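You operate a simulated robot arm through the tools that you are given. There is no shell and no other tool.

You are at the controls of a simulated robot arm. One attempt, no reset.

## Task
Put things in order on the top of the long white bench by the glass. At the end: the grey glue pen stands where the black coil stood; the small grey block stands on top of the brown parcel (marked "BOARDS"); the black coil stands where the small grey block stood; the orange knob pin stands where the grey glue pen stood; whatever was shut is shut again. Leave all else as you found it, and nothing knocked over.
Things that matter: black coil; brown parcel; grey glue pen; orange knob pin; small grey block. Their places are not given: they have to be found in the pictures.

The check looks at the end state, three seconds after you hand in, the way a careful person would. Anything else that was tipped, shoved, dropped, spilled or broken makes it a failure.

## Robot
A 6-joint arm with a two-finger parallel gripper, fixed in place. Base frame: the origin is at the foot of the arm, x ahead of it, y to its left, z up; the work surface is at about z = 0. Units: mm, rad, N and s.
With the tool pointing down near the work surface it reaches from about 180 to 460 mm from the base axis. Its first joint turns from -1.222 to 1.222 rad. Payload 1.9 kg.
The tool frame sits at the grasp point between the pads (the TCP): z along the fingers, y along the line on which they close. The tips reach 23 mm beyond it. Largest opening 94 mm; finger width 38, thickness 10; the body of the gripper, 54 by 96 mm, starts 39 mm behind the TCP.
Orientation is that of the tool frame in the base frame, as a unit quaternion [w, x, y, z]. With the fingers straight down and closing along the base's y, the tool's x points along the base's -x, its y along +y and its z along -z.

## Interface
- The arm moves only by the tool step_arm. Its argument "deltas" is one flat list of numbers, 7 for each row, row after row: the shift along the base's x, y, z in units of 100 mm (1.0 is 100 mm), then the turn, a rotation vector about the base's x, y, z in units of 180 degrees (1.0 is 180 degrees), then the finger opening in m, from 0 to 0.094. In form: [tx, ty, tz, ax, ay, az, jaw, tx, ty, tz, ax, ay, az, jaw, ...]. A call has 1 to 20 rows; each row is the pose to reach, as a shift and turn from the pose commanded when the call began. A call with a number of a shift or a turn outside -1 to 1 is refused whole. Rows are played at 5 a second. More than 50 mm and 0.15 rad between two rows, or a gripper value outside its range, and nothing of the call is played. Where a pose cannot be reached the arm comes as near as it can. A force on the tool above 40 N (or 10 N above the force at the start of the call, whichever is more), or a blocked arm, ends the call early, and 0.2 s more pass. Each finger travels about 108 mm/s and halts on what it meets, pressing with about 26 N; the grip force reading is that of the motor and also rises with nothing between the fingers. The clock runs only during rows and for 0.2 s after the last one: add rows that repeat a pose to give the fingers time. The reply holds the time, the measured pose of the TCP, the force on the tool along the base axes, the opening and the grip force, in the units named above and with some noise, with the torque about the TCP (base axes, N m) and any sound that the robot's microphone picked up.
- Cameras (640 x 400 px; columns grow to the right, rows downward): "scene" is fixed at [58.1, 317.2, 415.3]; the picture's right is [-0.81, -0.59, 0.00], its down [-0.35, 0.48, -0.81] and it looks along [0.48, -0.65, -0.59] (base axes); focal length 214 px, centre (320, 200). "wrist" rides on the gripper at [86, 16, -75] in the tool frame; the picture's right is [-0.18, 0.98, 0.00], its down [-0.58, -0.11, -0.81] and it looks along [-0.79, -0.15, 0.59] (tool axes); focal length 243 px, centre (320, 200).
- capture(camera): a new picture of that camera. The clock stands still meanwhile.
- locate(camera, pixels): there is no depth. For up to 12 entries [column, row, z] of the newest picture of that camera ("zoom" is the newest enlarged one), the place [x, y] in the base frame at which the ray of that pixel passes the height z, good to about 3 mm, but the place of the scene camera against the robot may be out by one fixed shift of up to 18 mm in any direction. The clock stands still meanwhile.
- inspect(camera, box): a new picture of the part [left, top, right, bottom] of that camera's present view, enlarged. The clock stands still meanwhile.
- close_job(): hands the job in; it is judged then, once.

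Leave the gripper open and the arm clear of the work at the hand-in unless told otherwise.

The tools are called after "Request:" as name(argument=value, ...) on one line, values as JSON. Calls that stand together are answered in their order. step_arm: Moves the arm, as the interface text tells. Its arguments: {"type":"object","properties":{"deltas":{"type":"array","items":{"type":"number"}}},"required":["deltas"]} The other tools are called the same way: capture (camera) takes a picture; locate (camera, pixels) gives the place at which the rays of pixels pass given heights; inspect (camera, box) takes an enlarged picture of a part of a camera's view; close_job () hands the job in.

At the start:

```text
time_s: 0.0
tcp_pos: [328.0, -50.2, 283.2]
orientation: [0.001, 0.001, 1.0, 0.001]
ft_force: [0.8, -0.3, -0.1]
torque: [0.01, -0.04, -0.01]
opening: 93.8
grasp_force: 0.1
```

scene: 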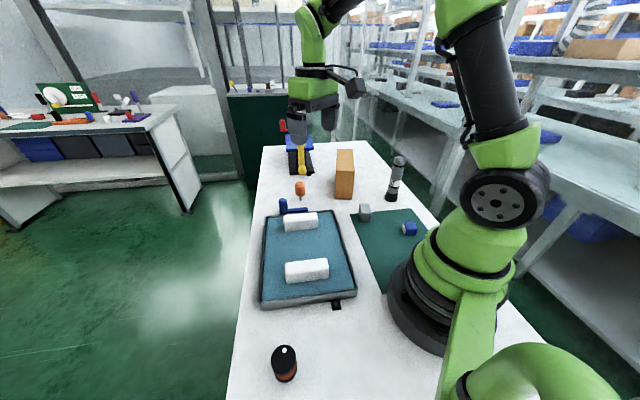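
wrist: 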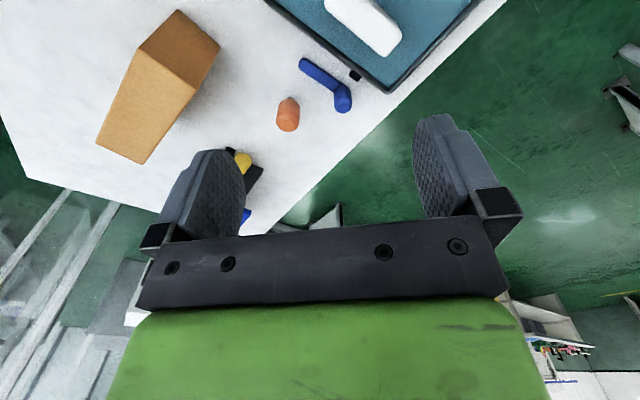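

The scene view shows a white bench top holding a tray with a clear lid (perhaps), a brown box near (344,174), a small grey block near (365,212), a grey/black pen near (396,180), an orange pin near (300,189), and a black coil near (284,362). I'll enlarge these parts first.

Request:
inspect(camera="scene", box=[240, 130, 440, 255])

Request:
inspect(camera="scene", box=[220, 200, 440, 400])

Request:
inspect(camera="wrist", box=[60, 0, 500, 250])

```text
3.20 times, centred on (340, 192) of scene
```

zoom: 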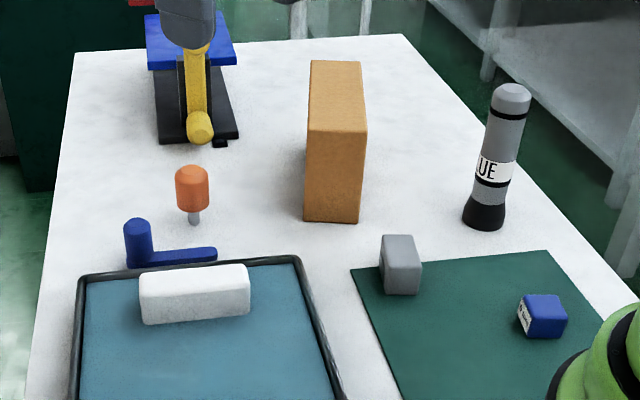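

```text
2.00 times, centred on (330, 300) of scene
```

zoom: 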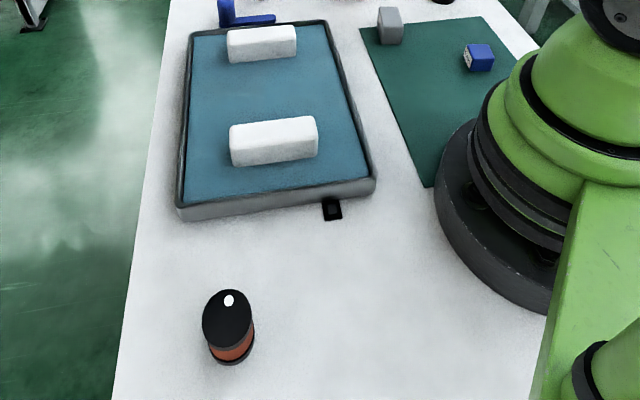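

```text
1.45 times, centred on (280, 125) of wrist
```

zoom: 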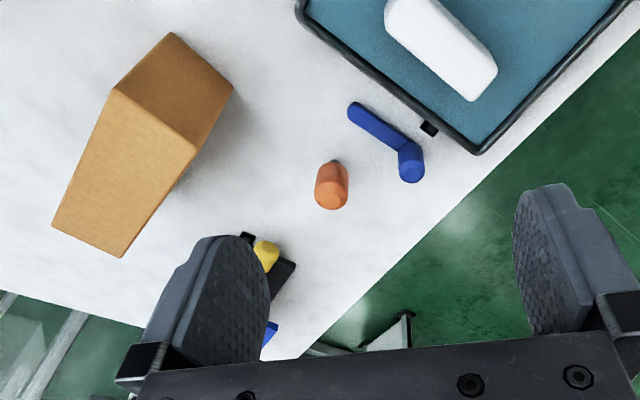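

Next I'll enlarge each object: the black item near (284,362), the clamp near (300,155), the pen near (396,180), and the block with its neighbours.

Request:
inspect(camera="scene", box=[252, 335, 316, 395])

Request:
inspect(camera="scene", box=[270, 120, 334, 220])

Request:
inspect(camera="scene", box=[340, 145, 430, 245])

Request:
inspect(camera="scene", box=[250, 195, 370, 320])

```text
6.67 times, centred on (284, 365) of scene
```

zoom: 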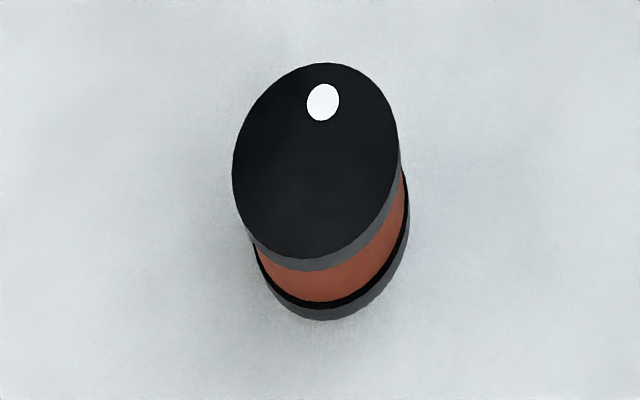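

```text
4.00 times, centred on (302, 170) of scene
```

zoom: 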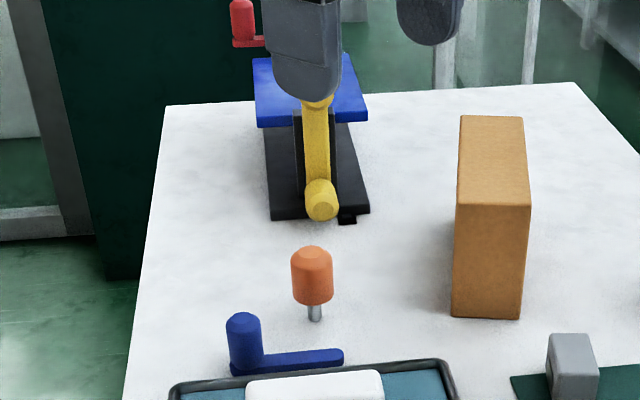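

```text
4.00 times, centred on (385, 195) of scene
```

zoom: 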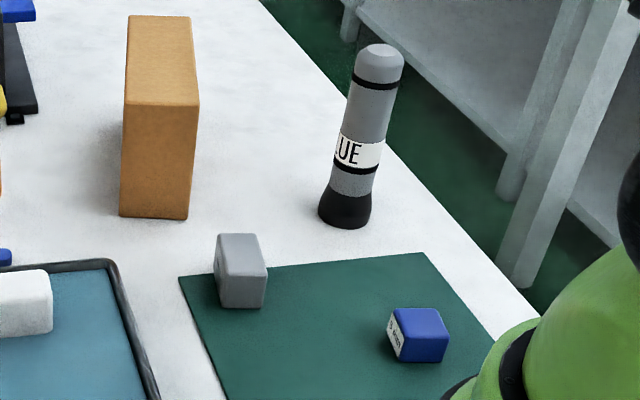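

```text
3.20 times, centred on (310, 258) of scene
```

zoom: 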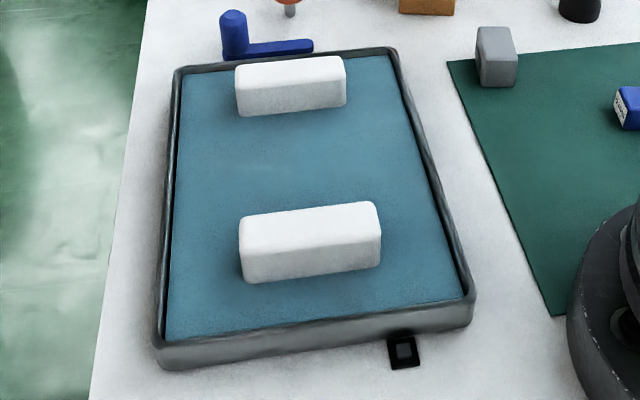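

I'll measure rough positions of the bases and tops with the scene camera: coil base (285,369), pin foot (302,197), pen foot (390,198), block base (365,218), parcel base corners, and mat corners.

Request:
capture(camera="scene")

Request:
locate(camera="scene", pixels=[[285.5, 369, 0], [283.5, 359, 40], [300.5, 199, 0], [391, 199, 0], [365, 219, 0], [335, 198, 0], [352, 199, 0], [354, 170, 100], [336, 170, 100], [338, 149, 100], [352, 149, 100], [410, 233, 0]])

```text
taken
```

scene: 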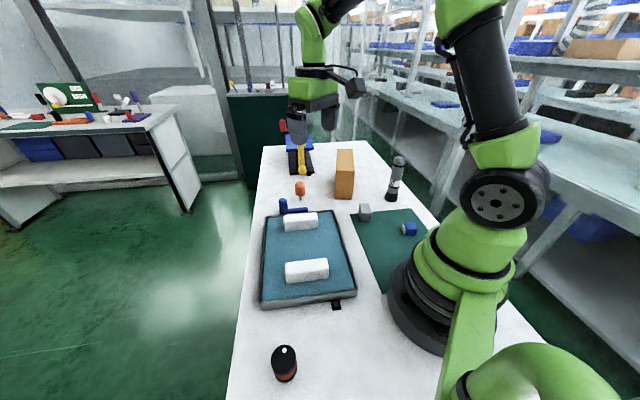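

```text
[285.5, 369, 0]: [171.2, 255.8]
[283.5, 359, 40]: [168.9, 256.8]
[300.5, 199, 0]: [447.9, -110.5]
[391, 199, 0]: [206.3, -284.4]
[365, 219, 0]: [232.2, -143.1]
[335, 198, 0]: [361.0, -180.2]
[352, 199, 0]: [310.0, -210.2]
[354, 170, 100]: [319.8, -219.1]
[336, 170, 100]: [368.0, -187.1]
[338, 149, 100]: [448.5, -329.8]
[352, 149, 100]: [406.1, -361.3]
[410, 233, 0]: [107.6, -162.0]
```

The scene camera gives the coil at about (171,256), the pin at (448,-110), the pen at (206,-284), the block at (232,-143), and the parcel at about (385,-270). These may be off by the camera's shift, so I'll bring the wrist camera over the block, pen and parcel, staying high at z = 250.

Request:
step_arm(deltas=[-0.163, -0.083, -0.055, 0, 0, -0.024, 0.094, -0.327, -0.167, -0.11, 0, 0, -0.048, 0.094, -0.49, -0.25, -0.165, 0, 0, -0.072, 0.094, -0.653, -0.333, -0.22, 0, 0, -0.096, 0.094, -0.817, -0.417, -0.275, 0, 0, -0.12, 0.094, -0.98, -0.5, -0.33, 0, 0, -0.143, 0.094, -0.98, -0.5, -0.33, 0, 0, -0.143, 0.094])

Request:
capture(camera="wrist")

Request:
locate(camera="scene", pixels=[[398.5, 158, 120], [398.5, 158, 150], [398.5, 158, 170], [353, 149, 130], [354, 170, 130], [336, 170, 130], [338, 149, 130], [335.5, 198, 0], [351.5, 199.5, 0], [300, 183, 40], [300, 183, 60], [365, 205, 30]])

```text
time_s: 1.6
tcp_pos: [228.5, -99.6, 248.5]
orientation: [0.002, 0.224, 0.975, 0.0]
ft_force: [0.0, -0.4, 0.2]
torque: [-0.01, 0.01, -0.02]
opening: 93.9
grasp_force: 0.1
```

```text
taken
```

wrist: 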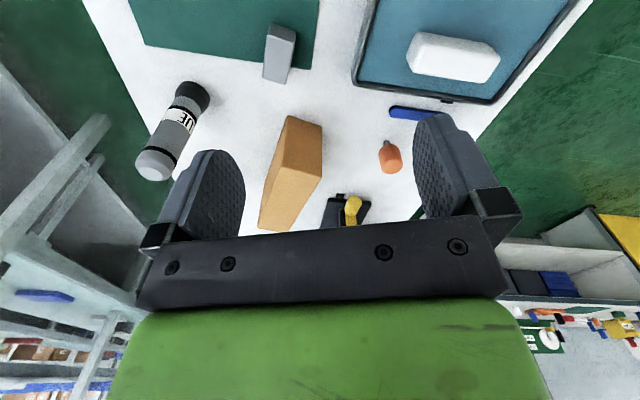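

```text
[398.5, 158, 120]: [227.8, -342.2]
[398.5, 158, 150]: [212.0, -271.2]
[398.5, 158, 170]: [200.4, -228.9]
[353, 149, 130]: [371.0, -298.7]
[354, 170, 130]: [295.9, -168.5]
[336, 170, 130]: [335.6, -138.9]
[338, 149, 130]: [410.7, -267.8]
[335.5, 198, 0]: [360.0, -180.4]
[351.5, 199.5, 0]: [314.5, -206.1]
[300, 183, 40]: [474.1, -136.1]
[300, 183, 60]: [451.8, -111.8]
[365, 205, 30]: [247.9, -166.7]
```

The wrist picture (upside down, so the near side is at the top) shows the block at (279,50), pen at (180,125), parcel at (292,175), pin at (390,155), and the clamp behind. I'll enlarge it.

Request:
inspect(camera="wrist", box=[120, 0, 440, 200])

Request:
inspect(camera="wrist", box=[240, 100, 440, 240])

```text
2.00 times, centred on (280, 100) of wrist
```

zoom: 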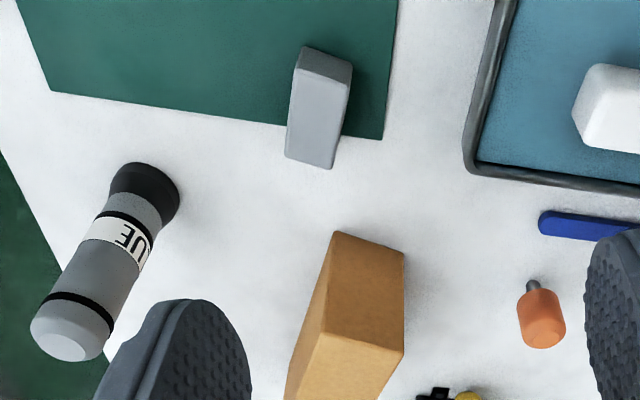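

```text
2.86 times, centred on (340, 170) of wrist
```

zoom: 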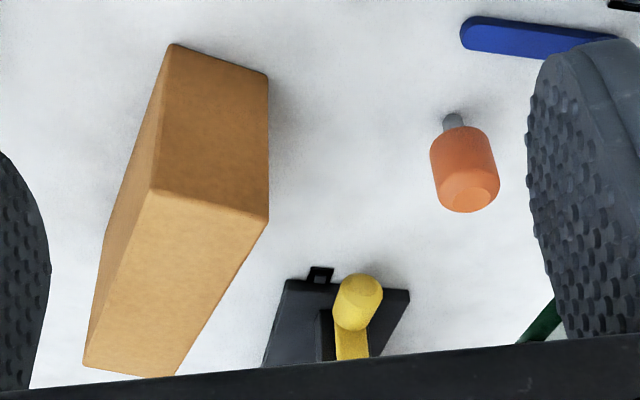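

I'll measure these features through the wrist camera: block corners, pen base and top, parcel corners, and pin foot and top.

Request:
locate(camera="wrist", pixels=[[271, 23.5, 1], [296, 32.5, 1], [268.5, 35, 35], [295.5, 42.5, 35], [263, 77.5, 35], [285.5, 84.5, 35], [194, 92, 0], [152, 170, 145], [288.2, 115.7, 0], [321.8, 126.2, 0], [386.5, 140, 0], [392.5, 167.5, 60]])

Request:
locate(camera="wrist", pixels=[[281.2, 166.5, 100], [321.8, 177, 100], [281.2, 166.5, 107], [321.8, 177, 107], [281.2, 166.5, 115], [321.8, 177, 115], [257.7, 228.5, 107], [290.3, 232, 107], [257.7, 228.5, 100], [290.3, 232, 100]])

```text
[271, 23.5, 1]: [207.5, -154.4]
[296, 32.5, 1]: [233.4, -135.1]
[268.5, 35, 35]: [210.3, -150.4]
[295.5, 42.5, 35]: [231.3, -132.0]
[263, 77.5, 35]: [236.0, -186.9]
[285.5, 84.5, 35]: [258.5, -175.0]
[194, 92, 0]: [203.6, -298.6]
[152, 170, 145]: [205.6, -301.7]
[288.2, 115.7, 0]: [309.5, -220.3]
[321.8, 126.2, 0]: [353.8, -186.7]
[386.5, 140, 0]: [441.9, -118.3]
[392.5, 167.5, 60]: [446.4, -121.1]
```

```text
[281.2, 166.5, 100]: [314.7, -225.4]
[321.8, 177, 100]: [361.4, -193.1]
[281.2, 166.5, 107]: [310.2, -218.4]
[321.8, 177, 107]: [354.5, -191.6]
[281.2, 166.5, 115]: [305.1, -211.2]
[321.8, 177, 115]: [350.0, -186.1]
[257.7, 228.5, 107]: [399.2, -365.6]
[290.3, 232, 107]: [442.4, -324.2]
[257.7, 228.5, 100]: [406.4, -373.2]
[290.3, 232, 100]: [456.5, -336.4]
```

The two cameras disagree by about (-5,-10) mm, so I'll go by the wrist camera. It gives:
- **Block:** centre near (234,-161), about 28 x 46 mm, long axis near -56°.
- **Parcel:** about 53 x 165 x 107 mm, same direction.
- **Pen:** near (204,-299).
- **Pin:** near (443,-119).

Next I'll go above the block at z = 130, turned to -56°, for a closer look.

Request:
step_arm(deltas=[0.007, -0.1, -0.2, 0, 0, -0.028, 0.094, 0.013, -0.2, -0.4, 0, 0, -0.056, 0.094, 0.02, -0.3, -0.6, 0, 0, -0.084, 0.094, 0.027, -0.4, -0.8, 0, 0, -0.112, 0.094, 0.033, -0.5, -1.0, 0, 0, -0.14, 0.094, 0.04, -0.61, -1.0, 0, 0, -0.168, 0.094, 0.04, -0.61, -1.0, 0, 0, -0.168, 0.094])

Request:
capture(camera="wrist")

Request:
inspect(camera="wrist", box=[160, 0, 480, 200])

```text
time_s: 3.2
tcp_pos: [235.4, -162.8, 148.3]
orientation: [0.0, 0.471, 0.882, 0.0]
ft_force: [0.2, 0.1, 0.2]
torque: [-0.03, 0.01, -0.02]
opening: 93.9
grasp_force: 0.0
```

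```text
taken
```

wrist: 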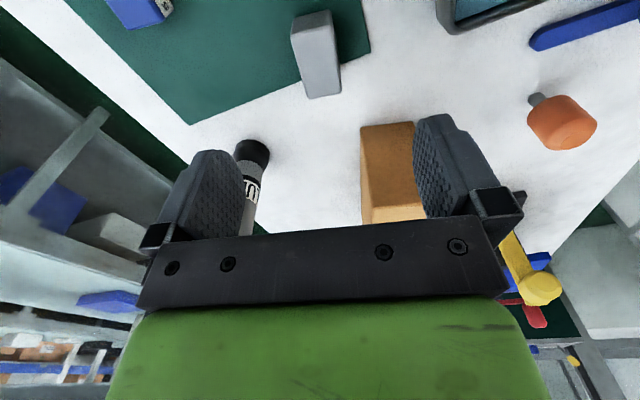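

```text
2.00 times, centred on (320, 100) of wrist
```

zoom: 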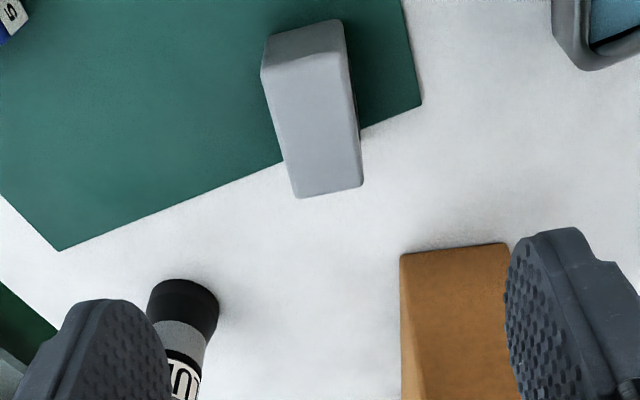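

The block is at zoom (312,110), with its top face corners near (262,72), (347,52), (362,187) and (295,197). I'll locate these at a few heights, along with the mat edges.

Request:
locate(camera="wrist", pixels=[[294, 19, 1], [328.5, 10.5, 1], [291, 35, 30], [333, 25, 30], [307.5, 98.5, 30], [341, 93, 30], [291, 35, 36], [333, 25, 36], [307.5, 98.5, 36], [341, 93, 36]])

Request:
locate(camera="wrist", pixels=[[190, 125, 1], [371, 52, 1], [360, 127, 0], [413, 121.5, 0], [255, 140, 0], [547, 94, 0]])

```text
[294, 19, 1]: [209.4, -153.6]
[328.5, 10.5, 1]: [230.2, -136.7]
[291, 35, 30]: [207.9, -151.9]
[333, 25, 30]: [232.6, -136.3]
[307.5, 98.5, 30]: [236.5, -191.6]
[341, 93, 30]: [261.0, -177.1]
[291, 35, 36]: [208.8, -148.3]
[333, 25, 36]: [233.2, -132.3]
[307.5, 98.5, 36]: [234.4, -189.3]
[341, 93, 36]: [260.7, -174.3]
```

```text
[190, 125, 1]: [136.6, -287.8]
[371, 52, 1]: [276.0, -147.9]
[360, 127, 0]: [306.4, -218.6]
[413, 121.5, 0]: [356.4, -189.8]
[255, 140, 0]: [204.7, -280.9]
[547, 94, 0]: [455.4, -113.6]
```

The block works out to about 29 x 49 x 30 mm, centred near (234.5,-164) with its long axis near -57°. I'll descend to z ≈ 60 with the jaws at 70 mm and look again.

Request:
step_arm(deltas=[0.0, -0.01, -0.2, 0, 0, 0, 0.08, 0.0, -0.02, -0.4, 0, 0, 0, 0.07, 0.0, -0.02, -0.6, 0, 0, 0, 0.07, 0.0, -0.02, -0.8, 0, 0, 0, 0.07, 0.0, -0.02, -0.9, 0, 0, 0, 0.07, 0.0, -0.02, -0.9, 0, 0, 0, 0.07])

Request:
capture(camera="wrist")

Request:
inspect(camera="wrist", box=[220, 0, 460, 150])

```text
time_s: 4.6
tcp_pos: [234.3, -162.2, 57.8]
orientation: [0.002, 0.471, 0.882, 0.0]
ft_force: [-0.4, -0.1, -0.1]
torque: [-0.02, 0.01, 0.05]
opening: 70.1
grasp_force: 0.0
```

```text
taken
```

wrist: 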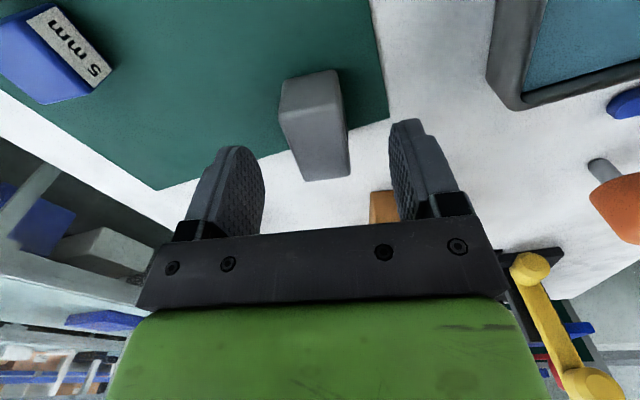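

```text
2.67 times, centred on (340, 75) of wrist
```

zoom: 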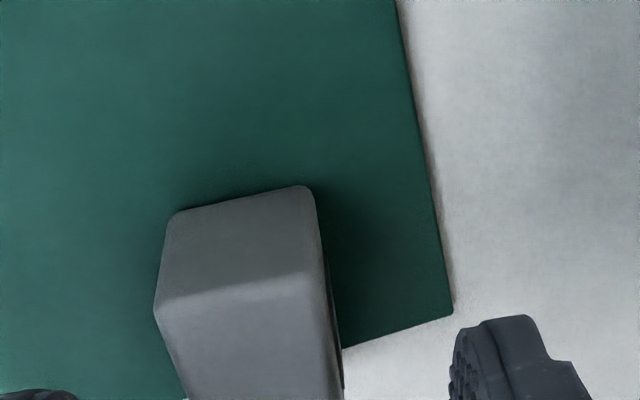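

The block is between the fingers. I'll locate its near base edge and top corners in this closer view to check the heading and height.

Request:
locate(camera="wrist", pixels=[[285.6, 80, 1], [334.4, 69.7, 1], [279, 114, 30], [338, 102, 30], [304, 182, 30], [350, 175, 30], [279, 114, 34], [338, 102, 34], [304, 182, 34], [350, 175, 34], [160, 189, 1], [389, 118, 1]])

```text
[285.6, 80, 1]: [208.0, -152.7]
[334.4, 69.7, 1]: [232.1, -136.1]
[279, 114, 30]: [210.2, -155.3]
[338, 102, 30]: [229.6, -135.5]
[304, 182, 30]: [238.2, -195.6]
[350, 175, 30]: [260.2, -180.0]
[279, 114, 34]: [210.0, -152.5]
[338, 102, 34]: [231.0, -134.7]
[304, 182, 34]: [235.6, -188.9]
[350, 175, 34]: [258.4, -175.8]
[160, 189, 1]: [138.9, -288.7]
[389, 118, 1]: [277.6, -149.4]
```

The near edge heading is 34.6°, so the tool at -56° lines up with the block, and the block is about 33 mm tall. I'll go down 30 mm so the fingertips sit about 5 mm above the mat, then close.

Request:
step_arm(deltas=[0.0, -0.01, -0.1, 0, 0, 0, 0.07, 0.0, -0.01, -0.2, 0, 0, 0, 0.07, 0.0, -0.01, -0.3, 0, 0, 0, 0.07, 0.0, -0.01, -0.3, 0, 0, 0, 0.07, 0.0, -0.01, -0.3, 0, 0, 0, 0.05, 0.0, -0.01, -0.3, 0, 0, 0, 0.04, 0.0, -0.01, -0.3, 0, 0, 0, 0.02, 0.0, -0.01, -0.3, 0, 0, 0, 0.02, 0.0, -0.01, -0.3, 0, 0, 0, 0.02])

Request:
capture(camera="wrist")

```text
time_s: 6.6
tcp_pos: [234.1, -163.5, 29.7]
orientation: [0.001, 0.47, 0.883, 0.001]
ft_force: [-0.5, 0.0, 0.7]
torque: [-0.01, 0.03, -0.03]
opening: 29.2
grasp_force: 26.2
```

```text
taken
```

wrist: 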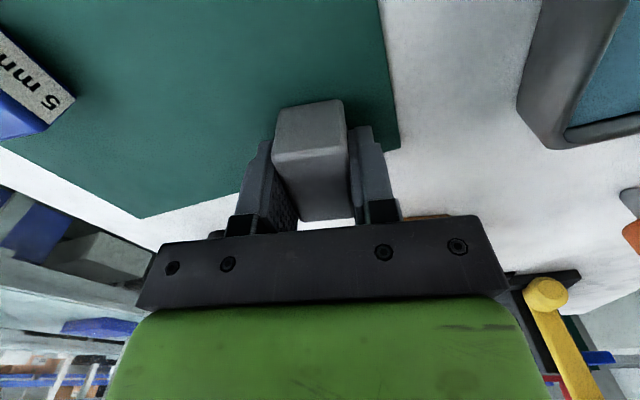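

The block is held (opening 29.2 mm, TCP at (234.1,-163.5,29.7)). I'll lift it straight up to z ≈ 220 and look at the parcel.

Request:
step_arm(deltas=[0, 0, 0.08, 0, 0, 0, 0.02, 0, 0, 0.2, 0, 0, 0, 0.02, 0, 0, 0.4, 0, 0, 0, 0.02, 0, 0, 0.6, 0, 0, 0, 0.02, 0, 0, 0.8, 0, 0, 0, 0.02, 0, 0, 1.0, 0, 0, 0, 0.02, 0, 0, 1.0, 0, 0, 0, 0.02])

Request:
step_arm(deltas=[0.05, 0.05, 0.2, 0, 0, 0, 0.02, 0.15, 0.1, 0.4, 0, 0, 0, 0.02, 0.25, 0.12, 0.6, 0, 0, 0, 0.02, 0.35, 0.14, 0.8, 0, 0, 0, 0.02, 0.45, 0.14, 0.9, 0, 0, 0, 0.02, 0.45, 0.14, 0.9, 0, 0, 0, 0.02])

Request:
capture(camera="wrist")

Request:
capture(camera="scene")

```text
time_s: 8.2
tcp_pos: [233.6, -165.0, 129.6]
orientation: [0.001, 0.47, 0.883, 0.0]
ft_force: [-0.7, 0.0, 0.3]
torque: [-0.01, -0.01, -0.01]
opening: 19.9
grasp_force: 0.1
```

```text
time_s: 9.6
tcp_pos: [278.9, -149.2, 217.8]
orientation: [0.0, 0.47, 0.883, 0.0]
ft_force: [-0.1, 0.6, 0.2]
torque: [-0.02, 0.01, -0.04]
opening: 19.7
grasp_force: 0.0
```

```text
taken
```

wrist: 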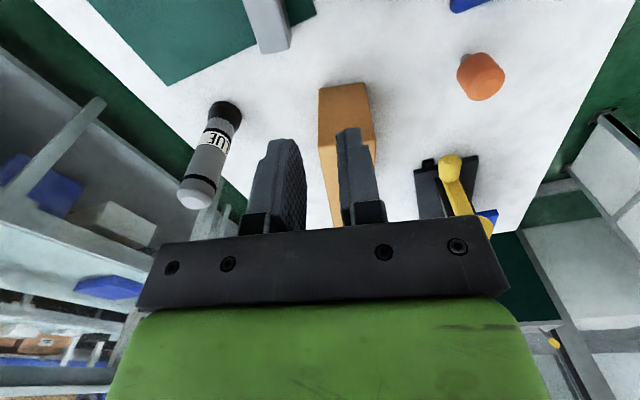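

```text
taken
```

scene: 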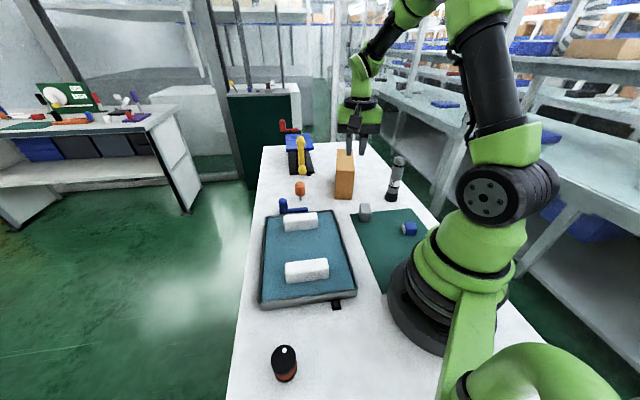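

The opening reads 19.9, so the block slipped out. The scene picture still shows it near (365,212). I'll look closely at whether it's upright and where it stands.

Request:
inspect(camera="scene", box=[340, 145, 430, 245])

Request:
inspect(camera="wrist", box=[160, 0, 480, 200])

```text
4.00 times, centred on (385, 195) of scene
```

zoom: 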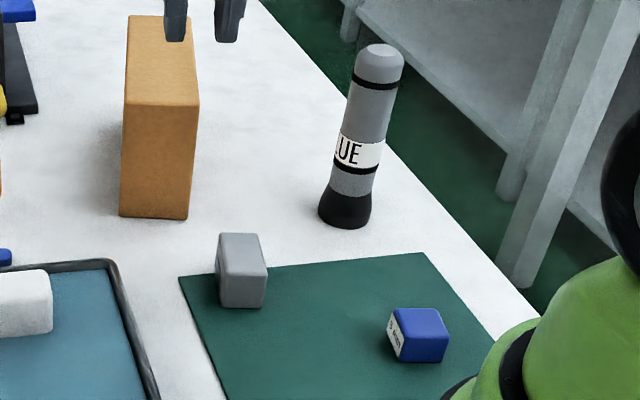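

```text
2.00 times, centred on (320, 100) of wrist
```

zoom: 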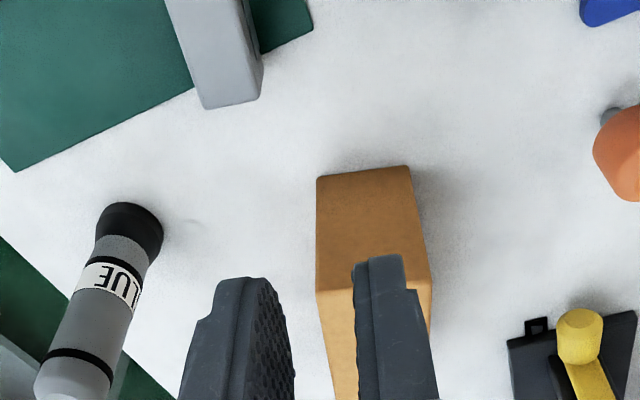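

The block hasn't moved and stands upright; it simply slipped out of the fingers. Before retrying, I'll open the jaws here for a clear view of the parcel.

Request:
step_arm(deltas=[0, 0, 0, 0, 0, 0, 0.05, 0, 0, 0, 0, 0, 0, 0.094, 0, 0, 0, 0, 0, 0, 0.094, 0, 0, 0, 0, 0, 0, 0.094])

Request:
capture(camera="wrist")

Request:
inspect(camera="wrist", box=[180, 50, 500, 250])

```text
time_s: 10.6
tcp_pos: [278.0, -149.4, 217.5]
orientation: [0.001, 0.47, 0.883, 0.0]
ft_force: [0.2, -0.1, 0.5]
torque: [-0.03, 0.01, 0.02]
opening: 94.0
grasp_force: 0.1
```

```text
taken
```

wrist: 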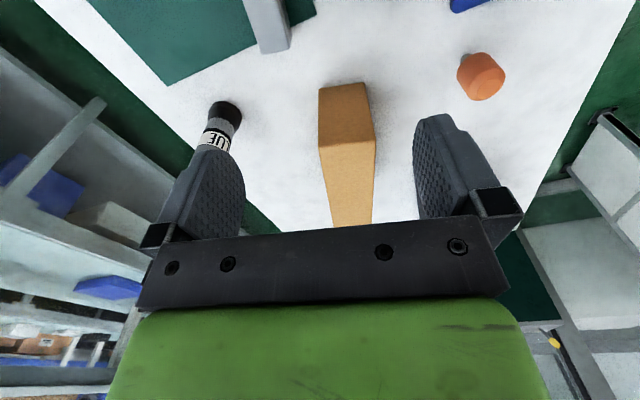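

```text
2.00 times, centred on (340, 150) of wrist
```

zoom: 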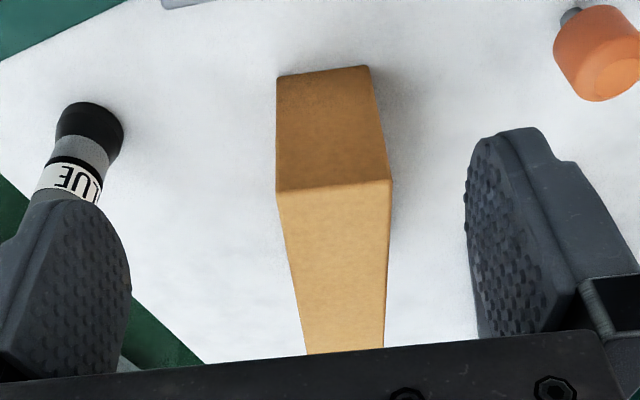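

I'll locate the parcel's near-bottom corners (318.5,88) and (364,83), its near-top corners (318.5,146.5) and (376,140.5), and points along the top side edges.

Request:
locate(camera="wrist", pixels=[[318.5, 88, 0], [364, 83, 0], [318.5, 146.5, 100], [376, 140.5, 100], [318.5, 146.5, 107], [376, 140.5, 107], [318.5, 146.5, 112], [376, 140.5, 112], [326, 187, 107], [374.5, 185, 107], [333, 226, 107], [372, 223, 107]])

```text
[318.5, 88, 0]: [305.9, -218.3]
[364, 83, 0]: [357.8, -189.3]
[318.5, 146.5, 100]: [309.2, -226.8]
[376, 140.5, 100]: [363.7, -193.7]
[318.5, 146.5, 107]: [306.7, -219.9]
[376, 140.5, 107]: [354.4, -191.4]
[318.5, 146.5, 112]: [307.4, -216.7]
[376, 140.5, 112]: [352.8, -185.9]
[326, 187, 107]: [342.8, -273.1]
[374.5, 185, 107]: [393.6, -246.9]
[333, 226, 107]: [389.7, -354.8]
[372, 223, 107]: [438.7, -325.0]
```

The parcel's top is near z = 108, its heading -58.3° and its near edge is centred at (330.7,-205). I'll place the block around (360,-252). Now I'll go back over the block with the jaws at 70 mm.

Request:
step_arm(deltas=[-0.15, -0.05, -0.2, 0, 0, 0, 0.07, -0.3, -0.1, -0.4, 0, 0, 0, 0.07, -0.45, -0.136, -0.6, 0, 0, 0, 0.07, -0.45, -0.136, -0.8, 0, 0, 0, 0.07, -0.45, -0.136, -1.0, 0, 0, 0, 0.07, -0.45, -0.136, -1.0, 0, 0, 0, 0.07])

Request:
step_arm(deltas=[0, 0, -0.2, 0, 0, 0, 0.07, 0, 0, -0.4, 0, 0, 0, 0.07, 0, 0, -0.6, 0, 0, 0, 0.07, 0, 0, -0.6, 0, 0, 0, 0.07])

Request:
capture(camera="wrist")

Request:
inspect(camera="wrist", box=[220, 50, 460, 200])

```text
time_s: 12.0
tcp_pos: [232.7, -164.1, 118.0]
orientation: [0.001, 0.471, 0.882, 0.0]
ft_force: [-0.2, -1.0, 0.4]
torque: [-0.01, -0.04, -0.03]
opening: 70.0
grasp_force: 0.1
```

```text
time_s: 13.0
tcp_pos: [232.7, -163.0, 57.4]
orientation: [0.001, 0.47, 0.883, 0.001]
ft_force: [0.3, 0.2, 0.0]
torque: [0.01, 0.0, -0.03]
opening: 70.1
grasp_force: 0.0
```

```text
taken
```

wrist: 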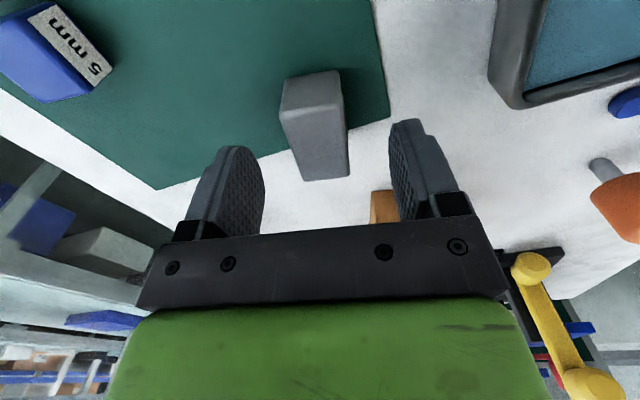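

```text
2.67 times, centred on (340, 125) of wrist
```

zoom: 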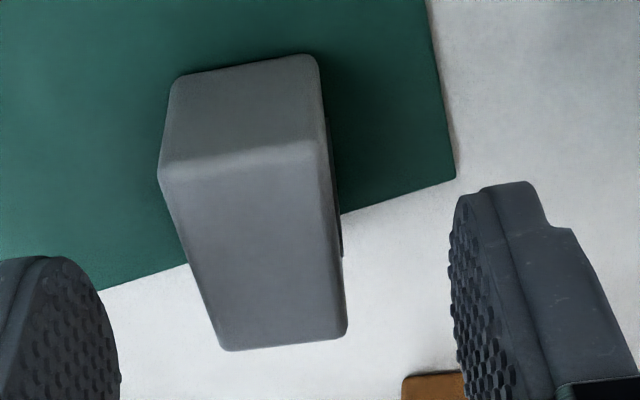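

The block looks the same as before, at (313,125). I'll go down a little lower this time, close, wait, and then test with a tiny 3 mm lift to read the load.

Request:
step_arm(deltas=[0, 0, -0.15, 0, 0, 0, 0.07, 0, 0, -0.25, 0, 0, 0, 0.07, 0, 0, -0.32, 0, 0, 0, 0.07, 0, 0, -0.32, 0, 0, 0, 0.07, 0, 0, -0.32, 0, 0, 0, 0.05, 0, 0, -0.32, 0, 0, 0, 0.035, 0, 0, -0.32, 0, 0, 0, 0.0, 0, 0, -0.32, 0, 0, 0, 0.0, 0, 0, -0.32, 0, 0, 0, 0.0, 0, 0, -0.32, 0, 0, 0, 0.0, 0, 0, -0.32, 0, 0, 0, 0.0])

Request:
step_arm(deltas=[0, 0, 0.01, 0, 0, 0, 0.0, 0, 0, 0.02, 0, 0, 0, 0.0, 0, 0, 0.03, 0, 0, 0, 0.0, 0, 0, 0.03, 0, 0, 0, 0.0])

```text
time_s: 15.4
tcp_pos: [233.2, -162.3, 28.2]
orientation: [0.002, 0.47, 0.883, 0.0]
ft_force: [0.5, -0.4, 0.8]
torque: [0.06, -0.02, 0.01]
opening: 29.2
grasp_force: 25.7
```

```text
time_s: 16.4
tcp_pos: [233.5, -164.1, 29.9]
orientation: [0.001, 0.47, 0.883, 0.0]
ft_force: [-0.1, 0.3, -1.1]
torque: [0.04, 0.0, -0.02]
opening: 29.0
grasp_force: 25.4
```

The force reads -1.1 N with opening 29.0. I'll raise another 6 mm slowly and look.

Request:
step_arm(deltas=[0, 0, 0.02, 0, 0, 0, 0.0, 0, 0, 0.04, 0, 0, 0, 0.0, 0, 0, 0.06, 0, 0, 0, 0.0, 0, 0, 0.06, 0, 0, 0, 0.0])

Request:
inspect(camera="wrist", box=[220, 50, 460, 200])

```text
time_s: 17.4
tcp_pos: [233.0, -162.9, 36.0]
orientation: [0.0, 0.471, 0.882, 0.001]
ft_force: [0.5, -0.9, -0.8]
torque: [-0.02, 0.01, 0.02]
opening: 29.3
grasp_force: 26.5
```

```text
2.67 times, centred on (340, 125) of wrist
```

zoom: 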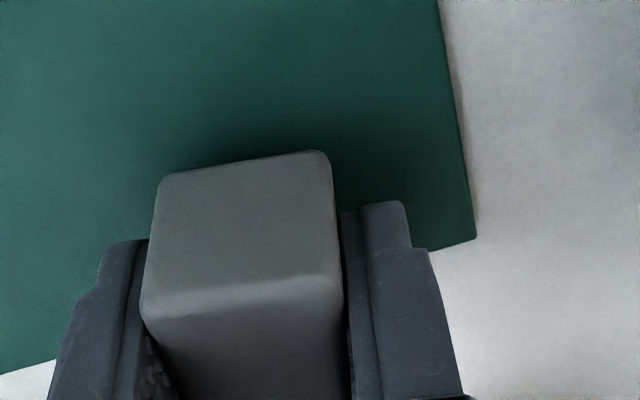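

The opening still reads 29.3. I'll raise 12 mm more slowly and check whether the block rises with the fingers.

Request:
step_arm(deltas=[0, 0, 0.03, 0, 0, 0, 0.0, 0, 0, 0.06, 0, 0, 0, 0.0, 0, 0, 0.09, 0, 0, 0, 0.0, 0, 0, 0.12, 0, 0, 0, 0.0, 0, 0, 0.12, 0, 0, 0, 0.0])

Request:
inspect(camera="wrist", box=[220, 50, 460, 200])

Request:
inspect(camera="scene", box=[340, 165, 430, 240])

```text
time_s: 18.6
tcp_pos: [233.9, -162.5, 48.9]
orientation: [0.0, 0.47, 0.883, -0.001]
ft_force: [0.1, -0.1, -0.1]
torque: [0.0, -0.01, 0.0]
opening: 29.1
grasp_force: 25.8
```

```text
2.67 times, centred on (340, 125) of wrist
```

zoom: 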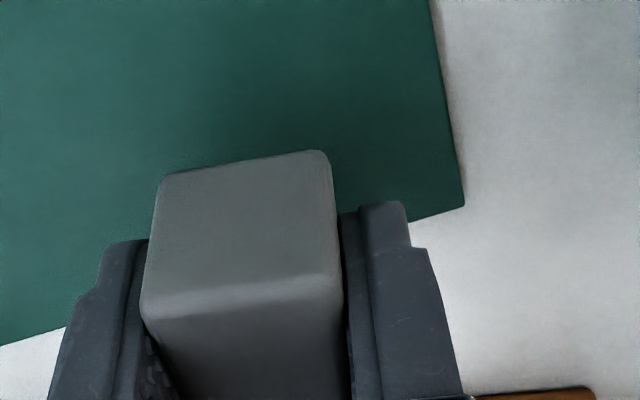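

```text
5.33 times, centred on (385, 202) of scene
```

zoom: 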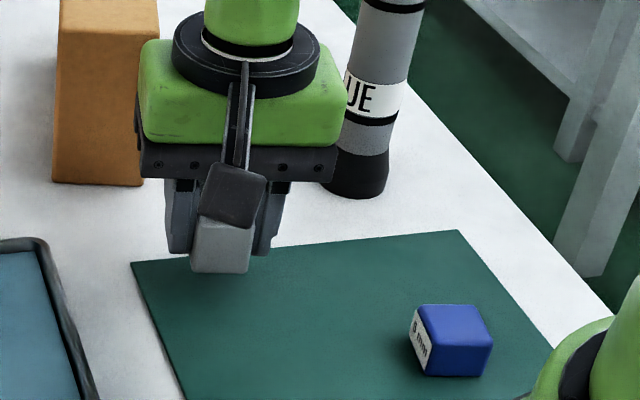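

The block is clearly off the mat now (it stays fixed in the wrist view while the mat recedes). I'll keep moving slowly and raise it 100 mm in gentle steps.

Request:
step_arm(deltas=[0, 0, 0.02, 0, 0, 0, 0.0, 0, 0, 0.06, 0, 0, 0, 0.0, 0, 0, 0.12, 0, 0, 0, 0.0, 0, 0, 0.19, 0, 0, 0, 0.0, 0, 0, 0.27, 0, 0, 0, 0.0, 0, 0, 0.35, 0, 0, 0, 0.0, 0, 0, 0.43, 0, 0, 0, 0.0, 0, 0, 0.51, 0, 0, 0, 0.0, 0, 0, 0.59, 0, 0, 0, 0.0, 0, 0, 0.67, 0, 0, 0, 0.0, 0, 0, 0.75, 0, 0, 0, 0.0, 0, 0, 0.83, 0, 0, 0, 0.0, 0, 0, 0.9, 0, 0, 0, 0.0, 0, 0, 0.95, 0, 0, 0, 0.0, 0, 0, 0.98, 0, 0, 0, 0.0, 0, 0, 1.0, 0, 0, 0, 0.0, 0, 0, 1.0, 0, 0, 0, 0.0])

Request:
capture(camera="wrist")

```text
time_s: 22.2
tcp_pos: [234.7, -164.9, 147.5]
orientation: [0.002, 0.47, 0.882, 0.001]
ft_force: [0.6, -0.5, -0.8]
torque: [0.03, 0.01, 0.04]
opening: 29.2
grasp_force: 26.1
```

```text
taken
```

wrist: 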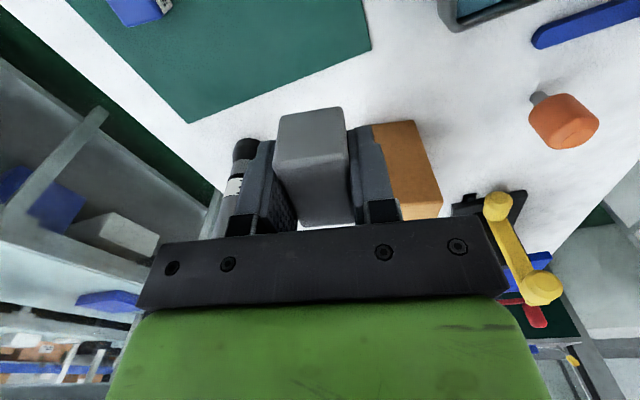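

It's still held (29.2 mm). Next I'll go gently, rising a bit more, halfway toward the parcel.

Request:
step_arm(deltas=[0.012, -0.008, 0.006, 0, 0, 0, 0, 0.037, -0.025, 0.019, 0, 0, 0, 0, 0.079, -0.055, 0.04, 0, 0, 0, 0, 0.134, -0.093, 0.068, 0, 0, 0, 0, 0.195, -0.135, 0.099, 0, 0, 0, 0, 0.256, -0.177, 0.13, 0, 0, 0, 0, 0.317, -0.219, 0.161, 0, 0, 0, 0, 0.378, -0.262, 0.192, 0, 0, 0, 0, 0.439, -0.304, 0.223, 0, 0, 0, 0, 0.494, -0.342, 0.251, 0, 0, 0, 0, 0.543, -0.376, 0.276, 0, 0, 0, 0, 0.58, -0.401, 0.295, 0, 0, 0, 0, 0.598, -0.414, 0.304, 0, 0, 0, 0, 0.61, -0.422, 0.31, 0, 0, 0, 0, 0.61, -0.422, 0.31, 0, 0, 0, 0])

Request:
capture(camera="wrist")

```text
time_s: 25.4
tcp_pos: [293.6, -206.2, 179.2]
orientation: [0.001, 0.47, 0.883, -0.001]
ft_force: [-0.2, -0.5, 0.1]
torque: [0.0, -0.01, -0.02]
opening: 29.3
grasp_force: 25.9
```

```text
taken
```

wrist: 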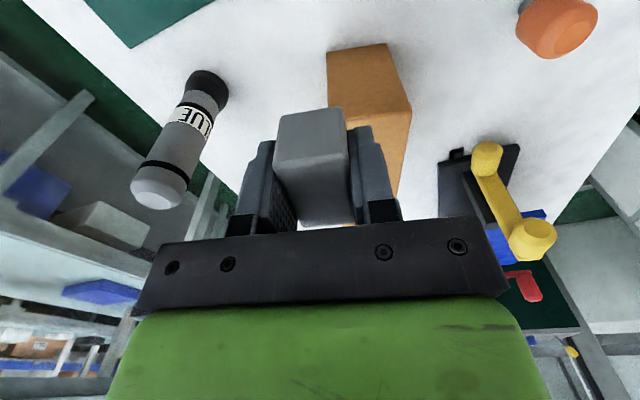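

Still held. Now I'll do the second half, to above (360,-252), with a small turn of -2.3° to match the parcel.

Request:
step_arm(deltas=[0.013, -0.009, 0, 0, 0, 0, 0, 0.039, -0.027, 0, 0, 0, -0.001, 0, 0.084, -0.06, 0, 0, 0, -0.002, 0, 0.142, -0.101, 0, 0, 0, -0.003, 0, 0.207, -0.147, 0, 0, 0, -0.004, 0, 0.271, -0.192, 0, 0, 0, -0.006, 0, 0.336, -0.238, 0, 0, 0, -0.007, 0, 0.4, -0.284, 0, 0, 0, -0.008, 0, 0.465, -0.33, 0, 0, 0, -0.009, 0, 0.523, -0.371, 0, 0, 0, -0.01, 0, 0.575, -0.408, 0, 0, 0, -0.011, 0, 0.614, -0.435, 0, 0, 0, -0.012, 0, 0.633, -0.449, 0, 0, 0, -0.0128, 0, 0.646, -0.458, 0, 0, 0, -0.0128, 0, 0.646, -0.458, 0, 0, 0, -0.0128, 0])

Request:
capture(camera="wrist")

Request:
inspect(camera="scene", box=[310, 110, 420, 215])

```text
time_s: 28.6
tcp_pos: [359.6, -252.0, 177.8]
orientation: [0.0, 0.488, 0.873, 0.0]
ft_force: [-0.4, -1.0, 0.0]
torque: [-0.03, -0.01, -0.01]
opening: 29.1
grasp_force: 26.0
```

```text
taken
```

wrist: 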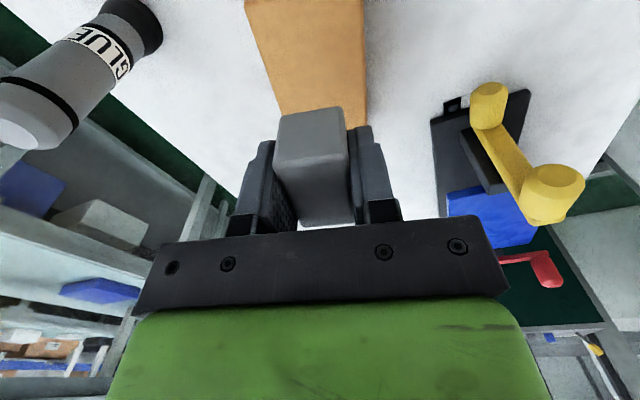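

```text
3.81 times, centred on (365, 162) of scene
```

zoom: 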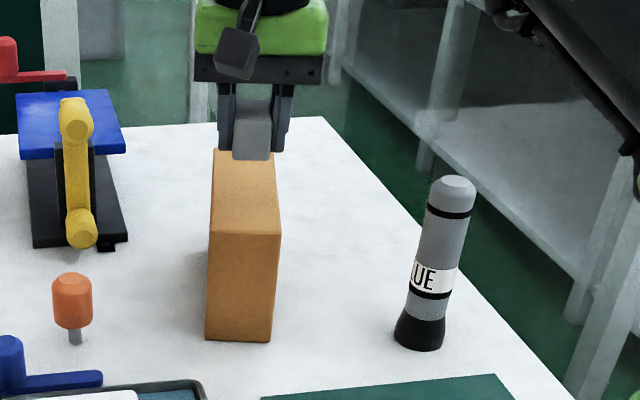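

The block hangs over the parcel's top. I'll descend slowly by 37 mm to just above the expected contact height.

Request:
step_arm(deltas=[0, 0, -0.02, 0, 0, 0, 0, 0, 0, -0.06, 0, 0, 0, 0, 0, 0, -0.12, 0, 0, 0, 0, 0, 0, -0.19, 0, 0, 0, 0, 0, 0, -0.25, 0, 0, 0, 0, 0, 0, -0.3, 0, 0, 0, 0, 0, 0, -0.34, 0, 0, 0, 0, 0, 0, -0.37, 0, 0, 0, 0, 0, 0, -0.37, 0, 0, 0, 0])

Request:
capture(camera="wrist")

Request:
inspect(camera="scene", box=[310, 110, 400, 205])

```text
time_s: 30.6
tcp_pos: [358.2, -252.8, 142.4]
orientation: [0.001, 0.488, 0.873, 0.0]
ft_force: [0.5, 0.2, 0.4]
torque: [0.02, 0.03, -0.03]
opening: 29.3
grasp_force: 26.0
```

```text
taken
```

wrist: 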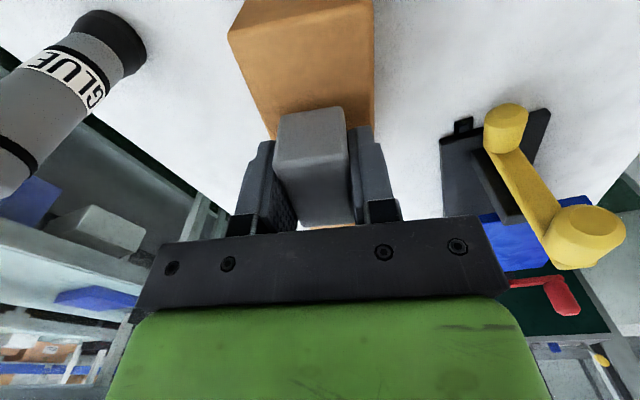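

```text
4.21 times, centred on (355, 158) of scene
```

zoom: 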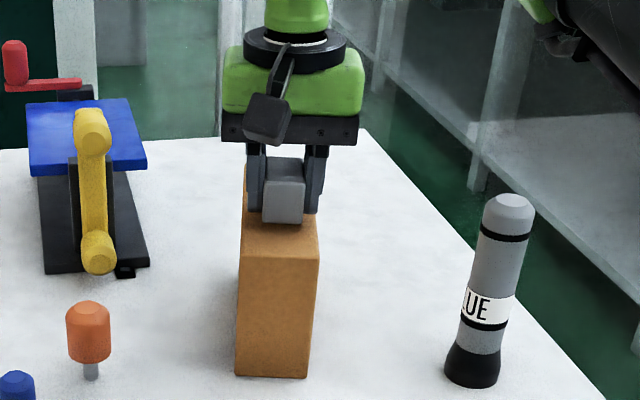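

I'll check the block's lateral placement against the parcel's top edges before lowering further.

Request:
locate(camera="wrist", pixels=[[230, 35, 108], [255, 100, 108], [268, 135, 108], [374, 35, 108], [375, 100, 108], [375, 125, 108], [281, 116, 115], [342, 107, 115], [320, 228, 108]])

```text
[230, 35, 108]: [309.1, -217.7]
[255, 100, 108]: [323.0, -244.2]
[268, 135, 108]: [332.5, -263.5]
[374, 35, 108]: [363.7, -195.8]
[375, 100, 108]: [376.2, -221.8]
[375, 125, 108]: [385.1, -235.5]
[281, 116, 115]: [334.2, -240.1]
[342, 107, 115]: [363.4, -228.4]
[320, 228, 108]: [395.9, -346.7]
```

The block's centre is about 2 mm left of the parcel's centre line, so I'll nudge it by (+1.7,+1) and lower 4 mm, watching the force.

Request:
step_arm(deltas=[0.017, 0.01, -0.01, 0, 0, 0, 0, 0.017, 0.01, -0.02, 0, 0, 0, 0, 0.017, 0.01, -0.03, 0, 0, 0, 0, 0.017, 0.01, -0.04, 0, 0, 0, 0, 0.017, 0.01, -0.04, 0, 0, 0, 0])

Request:
step_arm(deltas=[0, 0, -0.007, 0, 0, 0, 0, 0, 0, -0.014, 0, 0, 0, 0, 0, 0, -0.02, 0, 0, 0, 0, 0, 0, -0.02, 0, 0, 0, 0])

```text
time_s: 31.8
tcp_pos: [361.4, -252.0, 138.7]
orientation: [0.002, 0.488, 0.873, 0.0]
ft_force: [-0.5, 0.6, 0.3]
torque: [0.02, -0.02, 0.01]
opening: 29.2
grasp_force: 25.9
```

```text
time_s: 32.8
tcp_pos: [361.1, -252.1, 135.8]
orientation: [0.002, 0.488, 0.873, 0.0]
ft_force: [1.0, 0.5, -0.4]
torque: [-0.02, -0.05, -0.03]
opening: 29.1
grasp_force: 25.7
```

No contact yet at 135.8. I'll continue down in small steps.

Request:
step_arm(deltas=[0, 0, -0.007, 0, 0, 0, 0, 0, 0, -0.015, 0, 0, 0, 0, 0, 0, -0.015, 0, 0, 0, 0])

Request:
inspect(camera="scene", box=[325, 140, 375, 180])

```text
time_s: 33.6
tcp_pos: [360.5, -252.0, 134.7]
orientation: [0.001, 0.488, 0.873, 0.001]
ft_force: [-0.8, -0.3, 0.0]
torque: [0.0, 0.0, 0.0]
opening: 28.9
grasp_force: 26.0
```

```text
10.00 times, centred on (350, 160) of scene
```

zoom: 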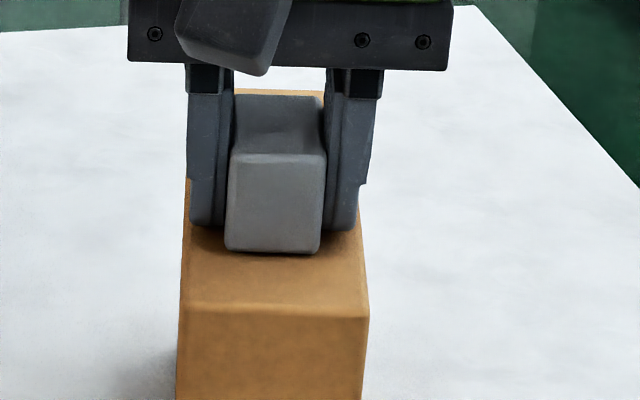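

The block's bottom is almost on the parcel; I'll lower 1 mm at a time.

Request:
step_arm(deltas=[0, 0, -0.005, 0, 0, 0, 0, 0, 0, -0.01, 0, 0, 0, 0, 0, 0, -0.01, 0, 0, 0, 0])

Request:
step_arm(deltas=[0, 0, -0.005, 0, 0, 0, 0, 0, 0, -0.01, 0, 0, 0, 0, 0, 0, -0.01, 0, 0, 0, 0])

Request:
inspect(camera="scene", box=[325, 140, 375, 180])

```text
time_s: 34.4
tcp_pos: [361.1, -251.5, 133.6]
orientation: [0.001, 0.488, 0.873, 0.0]
ft_force: [0.6, 0.3, 4.6]
torque: [0.0, 0.05, -0.02]
opening: 29.1
grasp_force: 25.7
```

```text
time_s: 35.2
tcp_pos: [360.8, -250.6, 133.1]
orientation: [0.003, 0.488, 0.873, 0.0]
ft_force: [2.0, 0.5, 12.0]
torque: [0.09, 0.05, 0.0]
opening: 29.4
grasp_force: 25.8
```

```text
10.00 times, centred on (350, 160) of scene
```

zoom: 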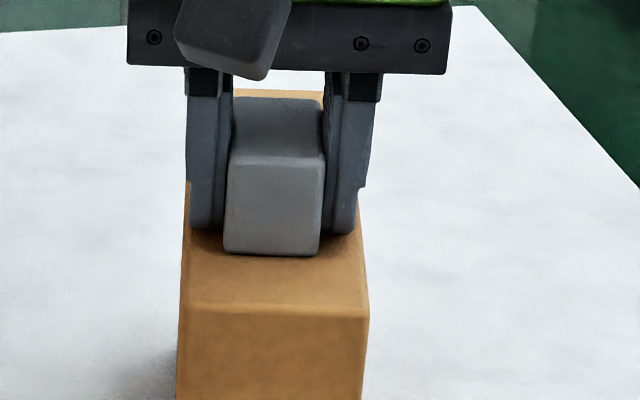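

Contact: the force is now 12 N upward. I'll ease up 1 mm, open gently to 50 mm, wait, and then rise straight up.

Request:
step_arm(deltas=[0, 0, 0.008, 0, 0, 0, 0, 0, 0, 0.01, 0, 0, 0, 0, 0, 0, 0.01, 0, 0, 0, 0.026, 0, 0, 0.01, 0, 0, 0, 0.032, 0, 0, 0.01, 0, 0, 0, 0.04, 0, 0, 0.01, 0, 0, 0, 0.05, 0, 0, 0.01, 0, 0, 0, 0.05, 0, 0, 0.01, 0, 0, 0, 0.05])

Request:
inspect(camera="scene", box=[325, 140, 375, 180])

```text
time_s: 37.0
tcp_pos: [360.8, -249.4, 132.4]
orientation: [0.001, 0.489, 0.872, 0.0]
ft_force: [0.0, 0.3, 0.0]
torque: [0.03, -0.03, 0.03]
opening: 49.9
grasp_force: 0.1
```

```text
10.00 times, centred on (350, 160) of scene
```

zoom: 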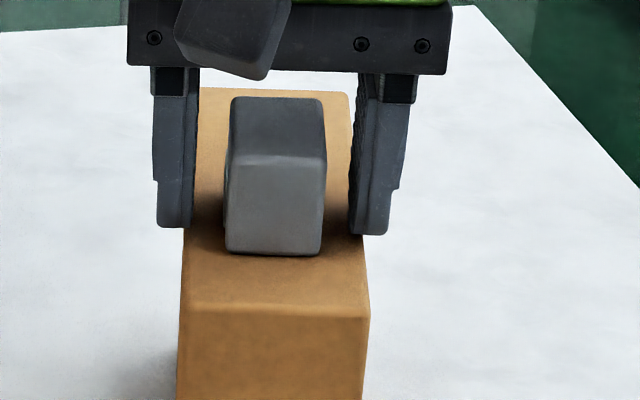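

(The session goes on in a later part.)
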